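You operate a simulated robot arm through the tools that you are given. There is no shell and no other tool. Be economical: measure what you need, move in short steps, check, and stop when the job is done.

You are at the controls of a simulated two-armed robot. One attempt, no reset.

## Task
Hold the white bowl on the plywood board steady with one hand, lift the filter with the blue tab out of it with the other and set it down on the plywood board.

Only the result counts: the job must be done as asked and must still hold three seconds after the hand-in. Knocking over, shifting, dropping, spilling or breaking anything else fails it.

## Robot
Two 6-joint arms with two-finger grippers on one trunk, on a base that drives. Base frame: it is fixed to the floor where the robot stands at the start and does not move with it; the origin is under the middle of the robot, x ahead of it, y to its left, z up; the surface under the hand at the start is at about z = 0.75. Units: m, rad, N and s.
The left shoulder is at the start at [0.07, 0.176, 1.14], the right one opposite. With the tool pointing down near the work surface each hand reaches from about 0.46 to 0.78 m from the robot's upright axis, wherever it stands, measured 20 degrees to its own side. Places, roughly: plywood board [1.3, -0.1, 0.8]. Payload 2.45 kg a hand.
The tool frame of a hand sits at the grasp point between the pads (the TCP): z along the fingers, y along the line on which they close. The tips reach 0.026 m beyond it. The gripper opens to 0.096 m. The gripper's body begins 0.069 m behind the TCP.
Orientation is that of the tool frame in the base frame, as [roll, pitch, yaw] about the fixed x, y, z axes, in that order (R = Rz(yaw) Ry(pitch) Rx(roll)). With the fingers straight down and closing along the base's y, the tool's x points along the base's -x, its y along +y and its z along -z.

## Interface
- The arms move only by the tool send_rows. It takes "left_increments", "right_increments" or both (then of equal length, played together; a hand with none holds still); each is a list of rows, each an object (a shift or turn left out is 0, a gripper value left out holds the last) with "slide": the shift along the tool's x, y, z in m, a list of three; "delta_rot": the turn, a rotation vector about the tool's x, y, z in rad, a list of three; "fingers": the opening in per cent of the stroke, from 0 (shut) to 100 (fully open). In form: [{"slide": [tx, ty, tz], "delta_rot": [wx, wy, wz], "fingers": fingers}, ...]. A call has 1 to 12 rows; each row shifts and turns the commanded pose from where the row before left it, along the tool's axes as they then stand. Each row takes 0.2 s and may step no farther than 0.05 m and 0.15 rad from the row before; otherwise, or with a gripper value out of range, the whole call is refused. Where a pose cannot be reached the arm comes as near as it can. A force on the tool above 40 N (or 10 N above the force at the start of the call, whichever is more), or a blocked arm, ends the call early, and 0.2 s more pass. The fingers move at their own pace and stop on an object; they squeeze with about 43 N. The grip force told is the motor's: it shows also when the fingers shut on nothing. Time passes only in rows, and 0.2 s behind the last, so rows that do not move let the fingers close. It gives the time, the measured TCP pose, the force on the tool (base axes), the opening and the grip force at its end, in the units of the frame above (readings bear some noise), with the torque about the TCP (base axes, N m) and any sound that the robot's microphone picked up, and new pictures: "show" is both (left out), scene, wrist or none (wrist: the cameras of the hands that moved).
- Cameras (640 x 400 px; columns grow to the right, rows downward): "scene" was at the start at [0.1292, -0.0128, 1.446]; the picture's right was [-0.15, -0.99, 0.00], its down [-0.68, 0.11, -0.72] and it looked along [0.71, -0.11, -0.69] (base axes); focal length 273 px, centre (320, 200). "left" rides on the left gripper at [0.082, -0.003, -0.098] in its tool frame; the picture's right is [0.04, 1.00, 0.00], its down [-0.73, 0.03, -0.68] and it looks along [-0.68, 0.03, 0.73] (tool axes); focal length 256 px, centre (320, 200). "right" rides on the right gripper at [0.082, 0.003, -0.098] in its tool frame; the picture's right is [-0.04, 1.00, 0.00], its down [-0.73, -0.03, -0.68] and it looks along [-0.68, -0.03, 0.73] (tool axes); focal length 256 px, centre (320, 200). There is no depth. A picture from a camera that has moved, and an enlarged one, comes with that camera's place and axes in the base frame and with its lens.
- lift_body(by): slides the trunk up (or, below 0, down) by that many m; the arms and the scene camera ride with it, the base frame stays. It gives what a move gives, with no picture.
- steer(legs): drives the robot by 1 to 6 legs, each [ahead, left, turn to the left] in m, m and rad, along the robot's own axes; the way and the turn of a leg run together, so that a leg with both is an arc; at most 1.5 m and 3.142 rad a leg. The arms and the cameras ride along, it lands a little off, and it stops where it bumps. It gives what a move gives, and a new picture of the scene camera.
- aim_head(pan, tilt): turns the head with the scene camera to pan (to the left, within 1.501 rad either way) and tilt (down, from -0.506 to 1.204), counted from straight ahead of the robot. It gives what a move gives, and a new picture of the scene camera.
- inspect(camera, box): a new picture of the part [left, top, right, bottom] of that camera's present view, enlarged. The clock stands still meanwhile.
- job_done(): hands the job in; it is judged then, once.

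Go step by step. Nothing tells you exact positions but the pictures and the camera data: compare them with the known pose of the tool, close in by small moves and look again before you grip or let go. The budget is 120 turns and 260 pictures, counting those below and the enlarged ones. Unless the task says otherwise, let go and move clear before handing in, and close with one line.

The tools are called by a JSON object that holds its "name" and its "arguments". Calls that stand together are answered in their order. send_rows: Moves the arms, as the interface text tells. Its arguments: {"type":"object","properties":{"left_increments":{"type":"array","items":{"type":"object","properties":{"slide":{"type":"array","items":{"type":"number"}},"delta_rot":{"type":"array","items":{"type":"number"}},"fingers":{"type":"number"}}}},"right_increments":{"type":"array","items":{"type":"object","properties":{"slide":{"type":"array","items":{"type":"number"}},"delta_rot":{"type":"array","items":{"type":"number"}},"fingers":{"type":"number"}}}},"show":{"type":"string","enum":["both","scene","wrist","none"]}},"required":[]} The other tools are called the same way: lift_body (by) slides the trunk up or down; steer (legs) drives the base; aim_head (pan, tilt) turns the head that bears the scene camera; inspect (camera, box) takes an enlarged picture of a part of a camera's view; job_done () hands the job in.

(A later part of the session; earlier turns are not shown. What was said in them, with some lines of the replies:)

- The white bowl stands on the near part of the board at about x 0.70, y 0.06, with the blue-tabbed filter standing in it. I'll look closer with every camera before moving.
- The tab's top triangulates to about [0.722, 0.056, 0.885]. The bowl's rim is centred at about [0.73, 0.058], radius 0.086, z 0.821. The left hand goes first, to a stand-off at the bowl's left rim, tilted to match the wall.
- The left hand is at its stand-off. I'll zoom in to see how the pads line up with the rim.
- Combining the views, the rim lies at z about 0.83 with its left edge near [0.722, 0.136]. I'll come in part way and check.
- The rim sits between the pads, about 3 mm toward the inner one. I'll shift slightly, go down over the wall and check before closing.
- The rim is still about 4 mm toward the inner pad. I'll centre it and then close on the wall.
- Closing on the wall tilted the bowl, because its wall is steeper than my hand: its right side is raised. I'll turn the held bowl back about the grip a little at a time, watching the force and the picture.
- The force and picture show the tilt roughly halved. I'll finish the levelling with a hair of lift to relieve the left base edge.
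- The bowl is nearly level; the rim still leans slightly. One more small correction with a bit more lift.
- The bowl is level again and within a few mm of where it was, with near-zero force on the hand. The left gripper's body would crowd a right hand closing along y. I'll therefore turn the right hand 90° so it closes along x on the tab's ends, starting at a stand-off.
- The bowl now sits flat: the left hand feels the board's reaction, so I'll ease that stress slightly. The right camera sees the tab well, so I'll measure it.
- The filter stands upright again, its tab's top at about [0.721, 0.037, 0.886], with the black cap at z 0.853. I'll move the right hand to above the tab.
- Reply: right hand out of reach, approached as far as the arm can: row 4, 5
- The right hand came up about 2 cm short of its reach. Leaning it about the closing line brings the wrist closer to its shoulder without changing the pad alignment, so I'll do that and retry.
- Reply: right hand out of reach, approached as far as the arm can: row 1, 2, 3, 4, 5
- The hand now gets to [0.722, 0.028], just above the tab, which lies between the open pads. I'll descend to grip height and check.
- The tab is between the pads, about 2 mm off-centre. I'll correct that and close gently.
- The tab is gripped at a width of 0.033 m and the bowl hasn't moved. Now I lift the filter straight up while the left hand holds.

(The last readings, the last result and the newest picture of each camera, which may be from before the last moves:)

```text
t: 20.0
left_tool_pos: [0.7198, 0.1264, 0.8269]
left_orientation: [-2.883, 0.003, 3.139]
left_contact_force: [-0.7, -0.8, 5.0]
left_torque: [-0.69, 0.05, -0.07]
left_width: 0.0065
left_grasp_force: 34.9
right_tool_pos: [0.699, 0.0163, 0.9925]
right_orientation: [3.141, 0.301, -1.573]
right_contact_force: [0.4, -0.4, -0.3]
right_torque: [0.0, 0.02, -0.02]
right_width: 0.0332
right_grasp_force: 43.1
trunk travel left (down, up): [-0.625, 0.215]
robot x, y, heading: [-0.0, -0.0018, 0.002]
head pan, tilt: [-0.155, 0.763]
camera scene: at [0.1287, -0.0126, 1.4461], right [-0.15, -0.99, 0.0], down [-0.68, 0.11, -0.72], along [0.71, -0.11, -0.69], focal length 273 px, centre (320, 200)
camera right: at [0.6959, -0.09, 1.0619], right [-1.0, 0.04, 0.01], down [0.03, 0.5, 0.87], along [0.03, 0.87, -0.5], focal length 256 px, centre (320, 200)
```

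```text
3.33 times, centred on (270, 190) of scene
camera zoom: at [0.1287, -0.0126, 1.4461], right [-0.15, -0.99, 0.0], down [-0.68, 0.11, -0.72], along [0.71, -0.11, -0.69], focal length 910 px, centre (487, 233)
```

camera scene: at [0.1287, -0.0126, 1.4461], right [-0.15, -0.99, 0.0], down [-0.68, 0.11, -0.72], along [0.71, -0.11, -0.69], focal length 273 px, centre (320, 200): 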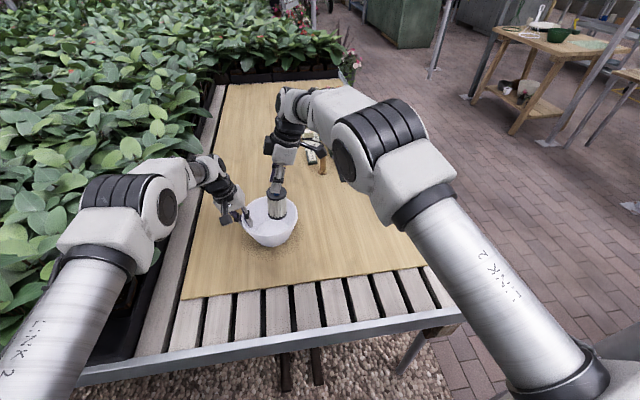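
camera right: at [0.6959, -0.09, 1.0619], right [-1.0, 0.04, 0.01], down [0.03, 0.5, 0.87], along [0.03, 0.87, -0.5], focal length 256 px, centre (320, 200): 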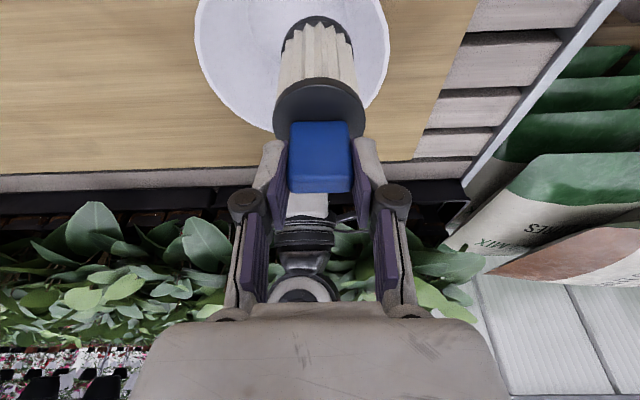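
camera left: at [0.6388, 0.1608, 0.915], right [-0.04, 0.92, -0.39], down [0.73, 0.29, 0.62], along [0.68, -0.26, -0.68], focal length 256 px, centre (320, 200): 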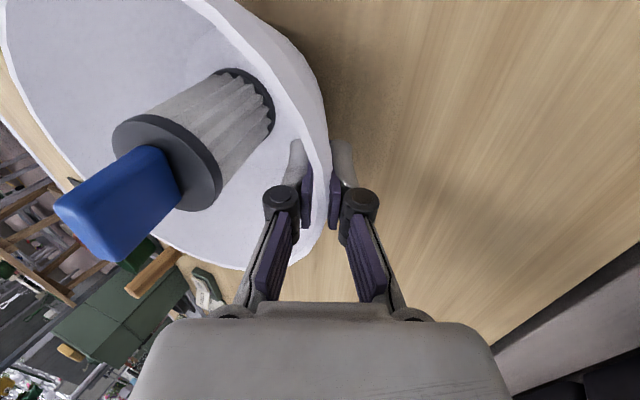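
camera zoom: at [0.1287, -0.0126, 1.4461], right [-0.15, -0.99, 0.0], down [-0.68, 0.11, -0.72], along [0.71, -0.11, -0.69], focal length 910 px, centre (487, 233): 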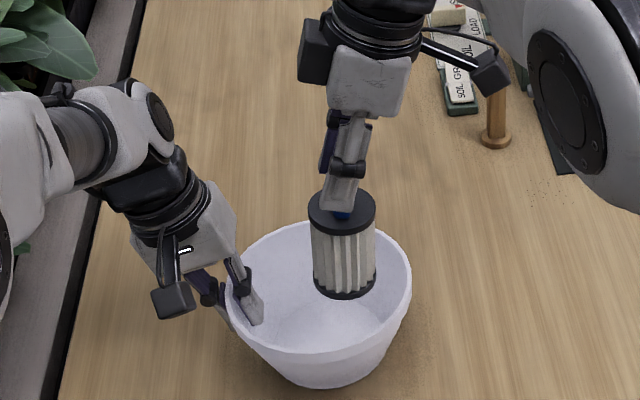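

The filter is clear of the rim and the bowl stays still. I'll raise it a bit more and carry it to open board on the right, near [0.66, -0.13].

{"name": "send_rows", "arguments": {"right_increments": [{"slide": [-0.0059, 0, -0.0191]}, {"slide": [0.0277, 0.008, -0.0086]}, {"slide": [0.0277, 0.008, -0.0086]}, {"slide": [0.0277, 0.008, -0.0086]}, {"slide": [0.0277, 0.008, -0.0086]}, {"slide": [0.0277, 0.008, -0.0086]}, {}]}}

{"name": "inspect", "arguments": {"camera": "scene", "box": [220, 150, 380, 270]}}

```text
t: 21.6
left_tool_pos: [0.7203, 0.1256, 0.8265]
left_orientation: [-2.881, 0.003, 3.14]
left_contact_force: [0.4, 0.3, 4.2]
left_torque: [-0.79, 0.01, 0.02]
left_width: 0.0064
left_grasp_force: 34.9
right_tool_pos: [0.6577, -0.129, 1.0127]
right_orientation: [-3.141, 0.301, -1.572]
right_contact_force: [-0.8, 0.9, -0.9]
right_torque: [-0.02, -0.01, -0.04]
right_width: 0.0331
right_grasp_force: 43.1
trunk travel left (down, up): [-0.625, 0.215]
robot x, y, heading: [-0.0008, -0.0054, 0.003]
head pan, tilt: [-0.155, 0.763]
camera scene: at [0.1287, -0.0122, 1.4461], right [-0.15, -0.99, 0.0], down [-0.68, 0.11, -0.72], along [0.71, -0.11, -0.69], focal length 273 px, centre (320, 200)
camera right: at [0.656, -0.2346, 1.0826], right [-1.0, 0.04, 0.01], down [0.03, 0.5, 0.87], along [0.03, 0.86, -0.5], focal length 256 px, centre (320, 200)
```

scene: 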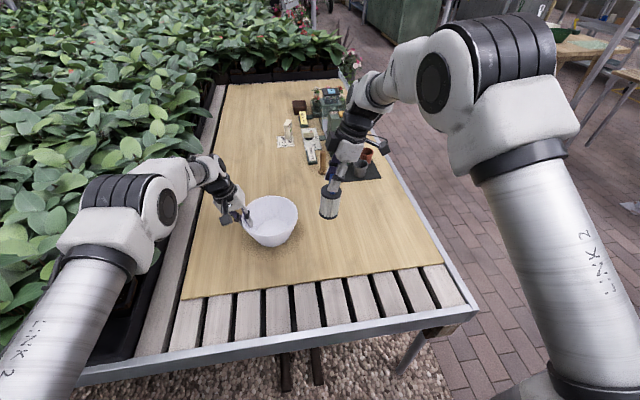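
right: 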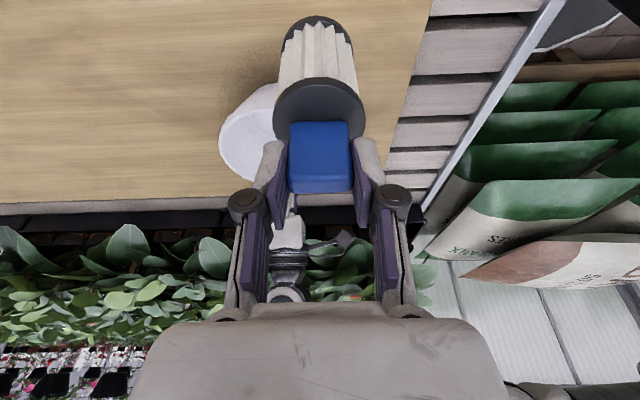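

```text
3.33 times, centred on (300, 210) of scene
camera zoom: at [0.1287, -0.0122, 1.4461], right [-0.15, -0.99, 0.0], down [-0.68, 0.11, -0.72], along [0.71, -0.11, -0.69], focal length 910 px, centre (387, 167)
```

zoom: 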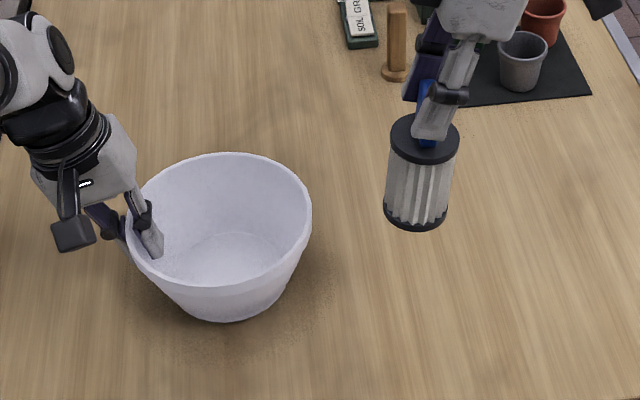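

The filter hangs upright over clear board. I'll lower it most of the way.

{"name": "send_rows", "arguments": {"right_increments": [{"slide": [0.0074, 0, 0.0239]}, {"slide": [0.0074, 0, 0.0239]}, {"slide": [0.0074, 0, 0.0239]}, {"slide": [0.0059, 0, 0.0191]}, {"slide": [0.003, 0, 0.0096]}, {}], "show": "none"}}

{"name": "inspect", "arguments": {"camera": "scene", "box": [260, 150, 380, 250]}}

{"name": "inspect", "arguments": {"camera": "left", "box": [0, 0, 320, 200]}}

```text
t: 23.0
left_tool_pos: [0.7209, 0.1267, 0.8269]
left_orientation: [-2.884, 0.001, 3.14]
left_contact_force: [0.2, 0.4, 4.0]
left_torque: [-0.66, 0.03, -0.01]
left_width: 0.0065
left_grasp_force: 34.6
right_tool_pos: [0.658, -0.1292, 0.9073]
right_orientation: [-3.141, 0.3, -1.571]
right_contact_force: [0.4, 0.2, -0.6]
right_torque: [-0.06, 0.03, 0.01]
right_width: 0.0332
right_grasp_force: 42.8
trunk travel left (down, up): [-0.625, 0.215]
robot x, y, heading: [0.0016, -0.0002, 0.007]
head pan, tilt: [-0.155, 0.763]
```

```text
4.00 times, centred on (320, 200) of scene
camera zoom: at [0.1286, -0.0128, 1.4461], right [-0.15, -0.99, 0.0], down [-0.68, 0.11, -0.72], along [0.71, -0.11, -0.69], focal length 1092 px, centre (320, 200)
```

zoom: 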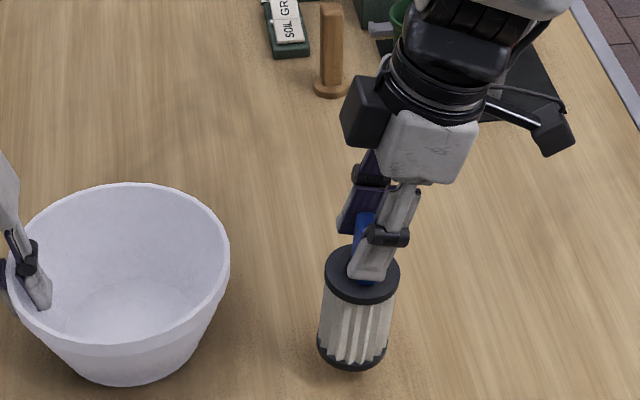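

```text
2.00 times, centred on (160, 100) of left
camera zoom: at [0.6385, 0.1491, 0.9222], right [-0.04, 0.97, -0.26], down [0.73, 0.2, 0.65], along [0.68, -0.16, -0.72], focal length 512 px, centre (640, 400)
```

zoom: 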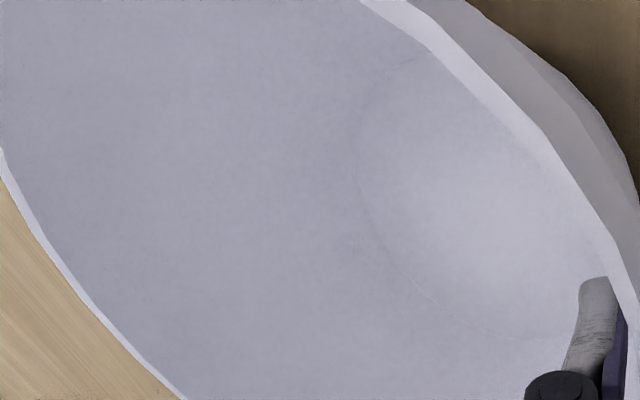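

The filter is about 2–3 cm above the board. I'll lower slowly and watch for contact.

{"name": "send_rows", "arguments": {"right_increments": [{"slide": [0.0012, 0, 0.0038]}, {"slide": [0.0012, 0, 0.0038]}, {"slide": [0.0012, 0, 0.0038]}, {"slide": [0.0012, 0, 0.0038]}, {"slide": [0.0009, 0, 0.0029]}, {}], "show": "none"}}

{"name": "inspect", "arguments": {"camera": "scene", "box": [260, 150, 380, 250]}}

```text
t: 24.4
left_tool_pos: [0.7207, 0.1261, 0.8266]
left_orientation: [-2.884, 0.001, 3.139]
left_contact_force: [0.3, 0.4, 6.2]
left_torque: [-0.71, 0.0, -0.01]
left_width: 0.0064
left_grasp_force: 34.5
right_tool_pos: [0.6584, -0.1297, 0.8865]
right_orientation: [3.14, 0.302, -1.57]
right_contact_force: [0.5, -0.6, -0.2]
right_torque: [-0.03, 0.02, 0.02]
right_width: 0.0333
right_grasp_force: 43.4
trunk travel left (down, up): [-0.625, 0.215]
robot x, y, heading: [0.0035, -0.0007, 0.0]
head pan, tilt: [-0.155, 0.763]
```

```text
4.00 times, centred on (320, 200) of scene
camera zoom: at [0.1286, -0.0128, 1.4461], right [-0.15, -0.99, 0.0], down [-0.68, 0.11, -0.72], along [0.71, -0.11, -0.69], focal length 1092 px, centre (320, 200)
```

zoom: 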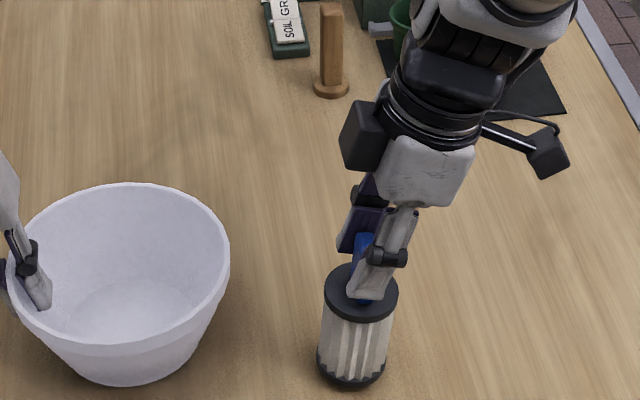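

No contact yet, so I'll go on in finer steps.

{"name": "send_rows", "arguments": {"right_increments": [{"slide": [0.0006, 0, 0.0019]}, {"slide": [0.0006, 0, 0.0019]}, {"slide": [0.0003, 0, 0.00095]}, {}], "show": "none"}}

```text
t: 25.4
left_tool_pos: [0.7203, 0.128, 0.827]
left_orientation: [-2.882, 0.001, 3.141]
left_contact_force: [-0.2, -0.8, 4.5]
left_torque: [-0.69, -0.02, -0.03]
left_width: 0.0065
left_grasp_force: 35.0
right_tool_pos: [0.659, -0.1306, 0.8831]
right_orientation: [3.141, 0.301, -1.571]
right_contact_force: [-0.3, -1.0, -2.2]
right_torque: [-0.01, 0.0, -0.01]
right_width: 0.0331
right_grasp_force: 43.5
trunk travel left (down, up): [-0.625, 0.215]
robot x, y, heading: [0.0016, -0.0015, -0.003]
head pan, tilt: [-0.155, 0.763]
```

{"name": "send_rows", "arguments": {"right_increments": [{"slide": [0.0006, 0, 0.0019]}, {"slide": [0.0003, 0, 0.00095]}, {}], "show": "none"}}

{"name": "inspect", "arguments": {"camera": "scene", "box": [300, 190, 360, 250]}}

```text
t: 26.2
left_tool_pos: [0.7192, 0.127, 0.826]
left_orientation: [-2.885, 0.001, 3.138]
left_contact_force: [-0.9, -0.1, 3.5]
left_torque: [-0.67, -0.01, -0.04]
left_width: 0.0065
left_grasp_force: 35.0
right_tool_pos: [0.6579, -0.1315, 0.8799]
right_orientation: [-3.14, 0.299, -1.571]
right_contact_force: [-0.6, -0.3, -0.8]
right_torque: [0.01, 0.03, 0.0]
right_width: 0.033
right_grasp_force: 43.3
trunk travel left (down, up): [-0.625, 0.215]
robot x, y, heading: [0.0005, 0.0006, 0.005]
head pan, tilt: [-0.155, 0.763]
```

```text
6.67 times, centred on (330, 220) of scene
camera zoom: at [0.1286, -0.0128, 1.4461], right [-0.15, -0.99, 0.0], down [-0.68, 0.11, -0.72], along [0.71, -0.11, -0.69], focal length 1820 px, centre (253, 67)
```

zoom: 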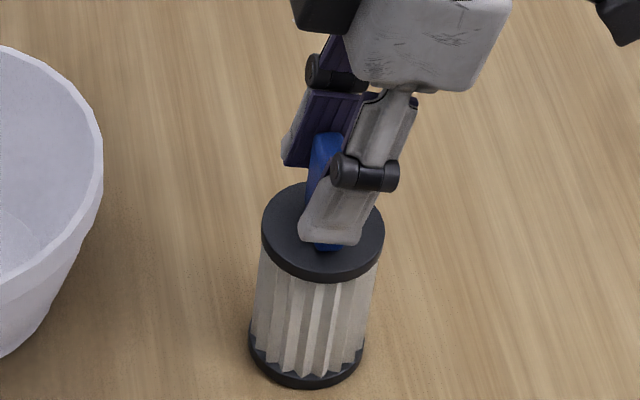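

{"name": "send_rows", "arguments": {"right_increments": [{"slide": [0.0004, 0, 0.0014]}, {"slide": [0.0004, 0, 0.0014]}, {}], "show": "none"}}

```text
t: 27.0
left_tool_pos: [0.7196, 0.1275, 0.8272]
left_orientation: [-2.884, 0.002, 3.139]
left_contact_force: [0.3, 0.2, -1.8]
left_torque: [0.09, 0.02, -0.02]
left_width: 0.0064
left_grasp_force: 34.1
right_tool_pos: [0.6576, -0.1313, 0.8781]
right_orientation: [-3.139, 0.301, -1.571]
right_contact_force: [-1.3, -1.2, 16.5]
right_torque: [-0.53, 0.2, 0.0]
right_width: 0.0332
right_grasp_force: 43.0
trunk travel left (down, up): [-0.625, 0.215]
robot x, y, heading: [-0.0006, -0.0024, 0.006]
head pan, tilt: [-0.155, 0.763]
```

The filter has touched down with 16 N on it. I'll ease off by a millimetre and check that it stands flat before letting go.

{"name": "send_rows", "arguments": {"right_increments": [{"slide": [-0.0003, 0, -0.0008]}, {}], "show": "none"}}

{"name": "inspect", "arguments": {"camera": "scene", "box": [220, 150, 380, 270]}}

```text
t: 27.6
left_tool_pos: [0.7197, 0.1274, 0.8262]
left_orientation: [-2.881, 0.004, 3.14]
left_contact_force: [-0.4, 1.1, -0.9]
left_torque: [0.01, 0.02, -0.05]
left_width: 0.0064
left_grasp_force: 34.1
right_tool_pos: [0.6587, -0.1305, 0.8789]
right_orientation: [-3.138, 0.299, -1.571]
right_contact_force: [1.4, -1.3, 17.6]
right_torque: [-0.47, -0.21, 0.04]
right_width: 0.0329
right_grasp_force: 43.2
trunk travel left (down, up): [-0.625, 0.215]
robot x, y, heading: [0.0, 0.0003, -0.001]
head pan, tilt: [-0.155, 0.763]
```

```text
3.33 times, centred on (300, 210) of scene
camera zoom: at [0.127, -0.0124, 1.4463], right [-0.15, -0.99, 0.0], down [-0.68, 0.11, -0.72], along [0.72, -0.11, -0.69], focal length 910 px, centre (387, 167)
```

zoom: 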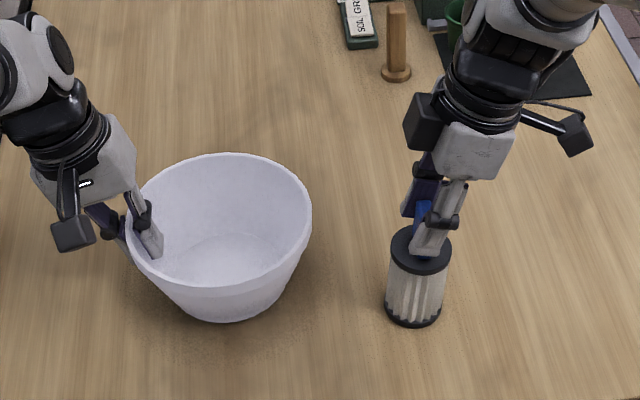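

{"name": "send_rows", "arguments": {"right_increments": [{"slide": [-0.0003, 0, -0.001]}, {}], "show": "wrist"}}

```text
t: 28.2
left_tool_pos: [0.7211, 0.1275, 0.8267]
left_orientation: [-2.882, 0.001, 3.14]
left_contact_force: [-1.0, 0.4, -0.7]
left_torque: [-0.04, 0.04, -0.05]
left_width: 0.0064
left_grasp_force: 34.4
right_tool_pos: [0.6582, -0.1301, 0.8798]
right_orientation: [-3.139, 0.3, -1.569]
right_contact_force: [3.3, -0.6, 12.2]
right_torque: [-0.27, -0.39, 0.03]
right_width: 0.033
right_grasp_force: 43.3
trunk travel left (down, up): [-0.625, 0.215]
robot x, y, heading: [0.0011, -0.0001, 0.001]
head pan, tilt: [-0.155, 0.763]
camera right: at [0.6556, -0.2354, 0.9491], right [-1.0, 0.04, 0.01], down [0.03, 0.5, 0.87], along [0.03, 0.86, -0.5], focal length 256 px, centre (320, 200)
```

right: 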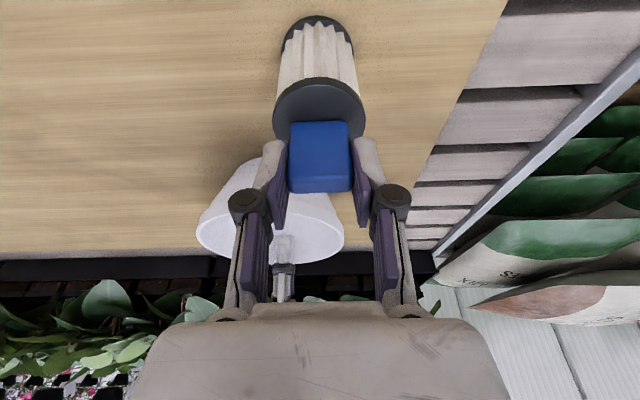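

The filter stands flat. One more small easing, then I open the right hand a little and back out along the fingers.

{"name": "send_rows", "arguments": {"right_increments": [{"slide": [-0.0003, 0, -0.001]}, {"fingers": 45}, {"fingers": 75}, {}], "show": "wrist"}}

{"name": "inspect", "arguments": {"camera": "scene", "box": [260, 150, 380, 250]}}

```text
t: 29.2
left_tool_pos: [0.7199, 0.1261, 0.8263]
left_orientation: [-2.882, -0.001, 3.141]
left_contact_force: [-0.6, 1.9, 4.1]
left_torque: [-0.61, 0.09, -0.14]
left_width: 0.0065
left_grasp_force: 34.3
right_tool_pos: [0.6593, -0.1309, 0.8801]
right_orientation: [-3.141, 0.3, -1.57]
right_contact_force: [-0.6, 0.4, -0.4]
right_torque: [0.03, 0.0, 0.01]
right_width: 0.0719
right_grasp_force: 0.0
trunk travel left (down, up): [-0.625, 0.215]
robot x, y, heading: [0.0014, -0.0003, 0.002]
head pan, tilt: [-0.155, 0.763]
camera right: at [0.6558, -0.2355, 0.9498], right [-1.0, 0.04, 0.01], down [0.03, 0.5, 0.87], along [0.03, 0.86, -0.5], focal length 256 px, centre (320, 200)
```

right: 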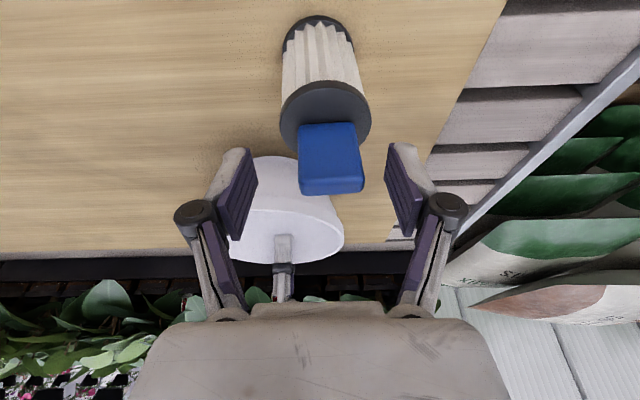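

```text
4.00 times, centred on (320, 200) of scene
camera zoom: at [0.1283, -0.0125, 1.4461], right [-0.15, -0.99, 0.0], down [-0.68, 0.11, -0.72], along [0.72, -0.11, -0.69], focal length 1092 px, centre (320, 200)
```

zoom: 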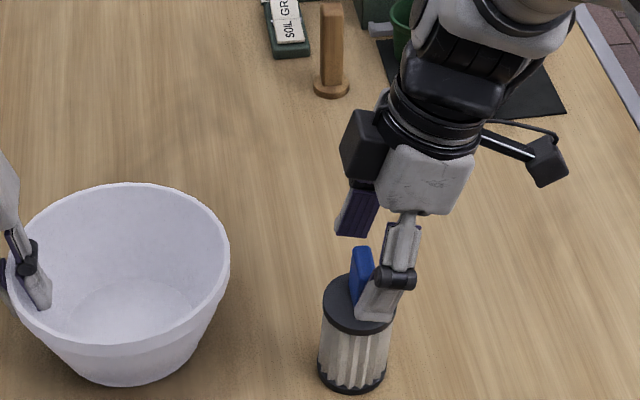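

The filter stands by itself. The right hand backs out along its fingers.

{"name": "send_rows", "arguments": {"right_increments": [{"slide": [0, 0, -0.02], "fingers": 85}, {"slide": [0, 0, -0.03]}, {"slide": [0, 0, -0.03]}, {"slide": [0, 0, -0.03]}, {"slide": [0.02, 0, -0.03]}, {}]}}

{"name": "inspect", "arguments": {"camera": "scene", "box": [200, 150, 360, 270]}}

{"name": "inspect", "arguments": {"camera": "left", "box": [220, 80, 440, 240]}}

```text
t: 30.6
left_tool_pos: [0.7207, 0.1268, 0.8257]
left_orientation: [-2.882, 0.001, 3.141]
left_contact_force: [0.6, 0.0, 4.7]
left_torque: [-0.8, 0.01, -0.05]
left_width: 0.0065
left_grasp_force: 34.7
right_tool_pos: [0.6588, -0.1927, 1.0085]
right_orientation: [3.141, 0.297, -1.57]
right_contact_force: [0.5, -0.1, 0.3]
right_torque: [-0.03, -0.03, 0.01]
right_width: 0.0818
right_grasp_force: 0.1
trunk travel left (down, up): [-0.625, 0.215]
robot x, y, heading: [0.001, 0.0012, 0.005]
head pan, tilt: [-0.155, 0.763]
camera scene: at [0.1287, -0.0121, 1.4461], right [-0.15, -0.99, 0.0], down [-0.68, 0.11, -0.72], along [0.71, -0.11, -0.69], focal length 273 px, centre (320, 200)
camera right: at [0.6565, -0.2972, 1.0788], right [-1.0, 0.04, 0.01], down [0.03, 0.5, 0.86], along [0.03, 0.86, -0.5], focal length 256 px, centre (320, 200)
```

scene: 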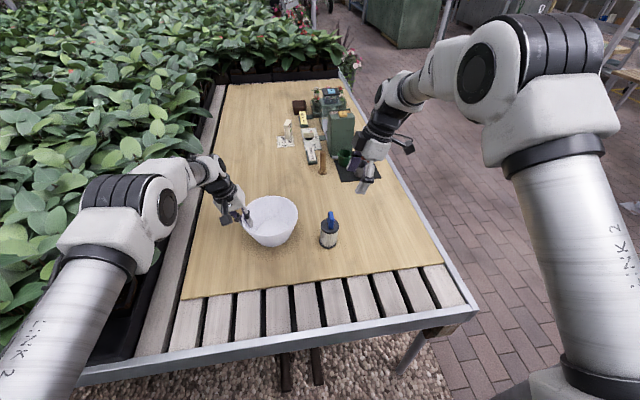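
right: 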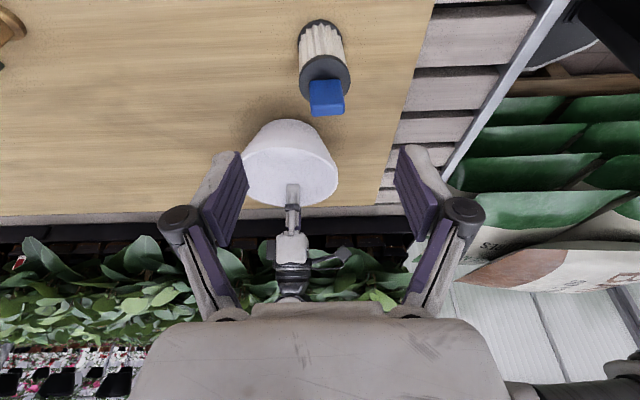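

```text
3.33 times, centred on (280, 210) of scene
camera zoom: at [0.1287, -0.0121, 1.4461], right [-0.15, -0.99, 0.0], down [-0.68, 0.11, -0.72], along [0.71, -0.11, -0.69], focal length 910 px, centre (453, 167)
```

zoom: 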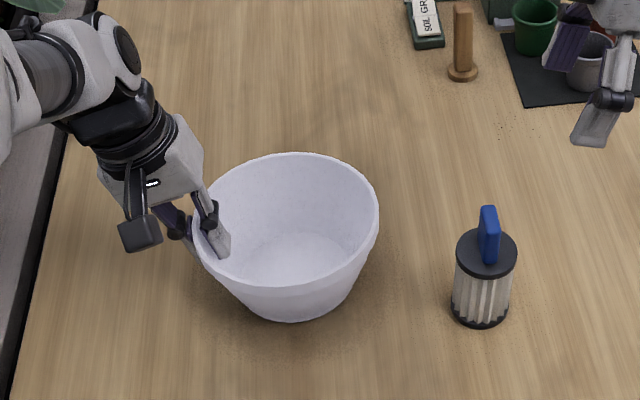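

```text
2.50 times, centred on (330, 160) of left
camera zoom: at [0.6386, 0.1491, 0.9221], right [-0.04, 0.97, -0.26], down [0.73, 0.2, 0.65], along [0.68, -0.16, -0.72], focal length 640 px, centre (295, 300)
```

zoom: 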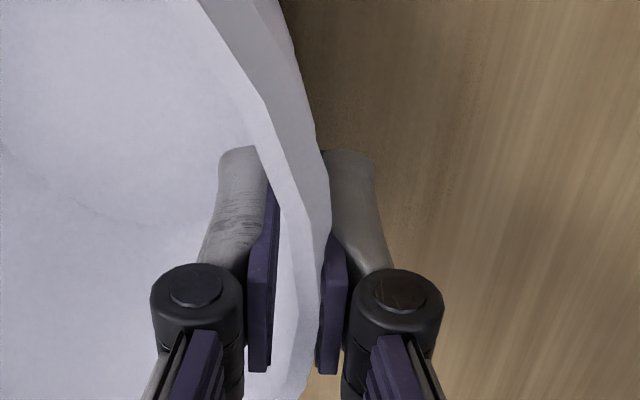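

The filter stands upright on the board, and the right hand is clear. Now I relax the left grip's strain, open it a little and back out along the wall.

{"name": "send_rows", "arguments": {"left_increments": [{"delta_rot": [0.008, 0, 0]}, {"fingers": 12}, {"fingers": 25}, {"fingers": 40}, {}], "show": "wrist"}}

{"name": "inspect", "arguments": {"camera": "scene", "box": [200, 150, 360, 270]}}

```text
t: 31.8
left_tool_pos: [0.7208, 0.1272, 0.8262]
left_orientation: [-2.873, 0.002, 3.139]
left_contact_force: [0.4, 0.1, 0.1]
left_torque: [-0.01, 0.04, 0.03]
left_width: 0.0382
left_grasp_force: 0.0
right_tool_pos: [0.6583, -0.1913, 1.0072]
right_orientation: [3.141, 0.3, -1.571]
right_contact_force: [-0.7, -0.2, 0.6]
right_torque: [-0.02, 0.0, 0.03]
right_width: 0.0818
right_grasp_force: 0.1
trunk travel left (down, up): [-0.625, 0.215]
robot x, y, heading: [-0.0008, 0.0001, -0.002]
head pan, tilt: [-0.155, 0.763]
camera left: at [0.6393, 0.1506, 0.9219], right [-0.04, 0.96, -0.26], down [0.73, 0.21, 0.65], along [0.68, -0.17, -0.71], focal length 256 px, centre (320, 200)
```

left: 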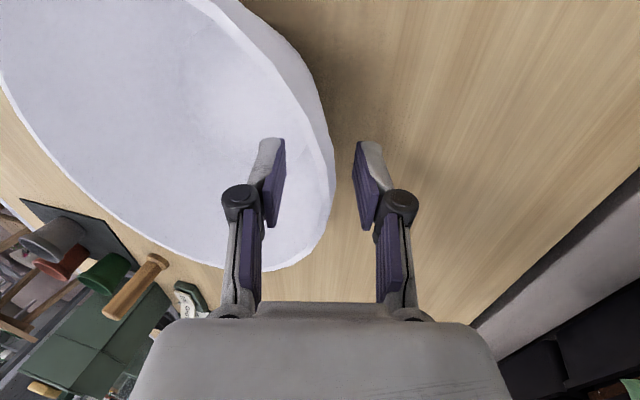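

```text
3.33 times, centred on (280, 210) of scene
camera zoom: at [0.1292, -0.0128, 1.446], right [-0.15, -0.99, 0.0], down [-0.68, 0.11, -0.72], along [0.71, -0.11, -0.69], focal length 910 px, centre (453, 167)
```

zoom: 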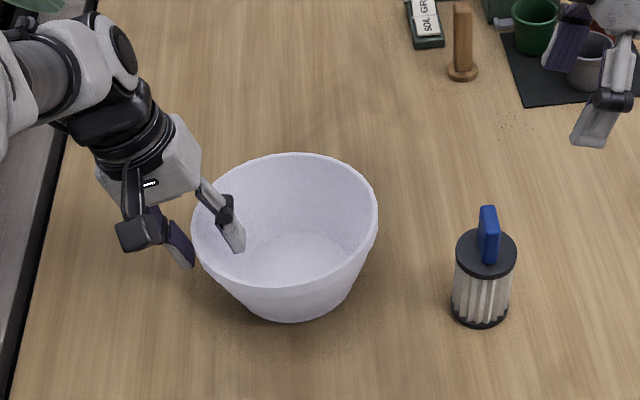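

The bowl is free and undisturbed, so the left hand backs out.

{"name": "send_rows", "arguments": {"left_increments": [{"slide": [0, 0, -0.02]}, {"slide": [0, 0, -0.03]}, {"slide": [0, 0, -0.03]}, {"slide": [0, 0, -0.03]}, {}], "show": "none"}}

{"name": "inspect", "arguments": {"camera": "scene", "box": [200, 150, 360, 270]}}

```text
t: 33.0
left_tool_pos: [0.7194, 0.156, 0.9311]
left_orientation: [-2.873, 0.0, -3.141]
left_contact_force: [0.0, -0.5, 0.2]
left_torque: [0.0, 0.02, 0.02]
left_width: 0.0385
left_grasp_force: 0.0
right_tool_pos: [0.6594, -0.1929, 1.007]
right_orientation: [3.141, 0.3, -1.568]
right_contact_force: [-1.2, -0.7, -0.3]
right_torque: [-0.02, -0.02, -0.02]
right_width: 0.0818
right_grasp_force: 0.0
trunk travel left (down, up): [-0.625, 0.215]
robot x, y, heading: [-0.0012, 0.0031, -0.003]
head pan, tilt: [-0.155, 0.763]
```

```text
3.33 times, centred on (280, 210) of scene
camera zoom: at [0.1298, -0.0128, 1.446], right [-0.15, -0.99, 0.0], down [-0.68, 0.11, -0.72], along [0.71, -0.11, -0.69], focal length 910 px, centre (453, 167)
```

zoom: 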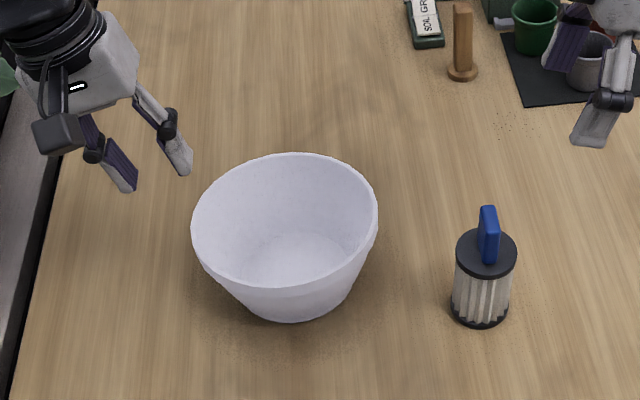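

The bowl stands level and empty, the filter stands on the board, and both hands are clear, so I'm handing in.

{"name": "job_done", "arguments": {}}

```text
The job is handed in.
```

The filter with the blue tab is out of the bowl and standing on the plywood board, and I handed the job in with both hands clear. When the left hand first closed on the bowl, it tilted the bowl and leaned the filter. I levelled it before lifting, so the bowl ended a few millimetres from where it started. Nothing else on the board was touched.
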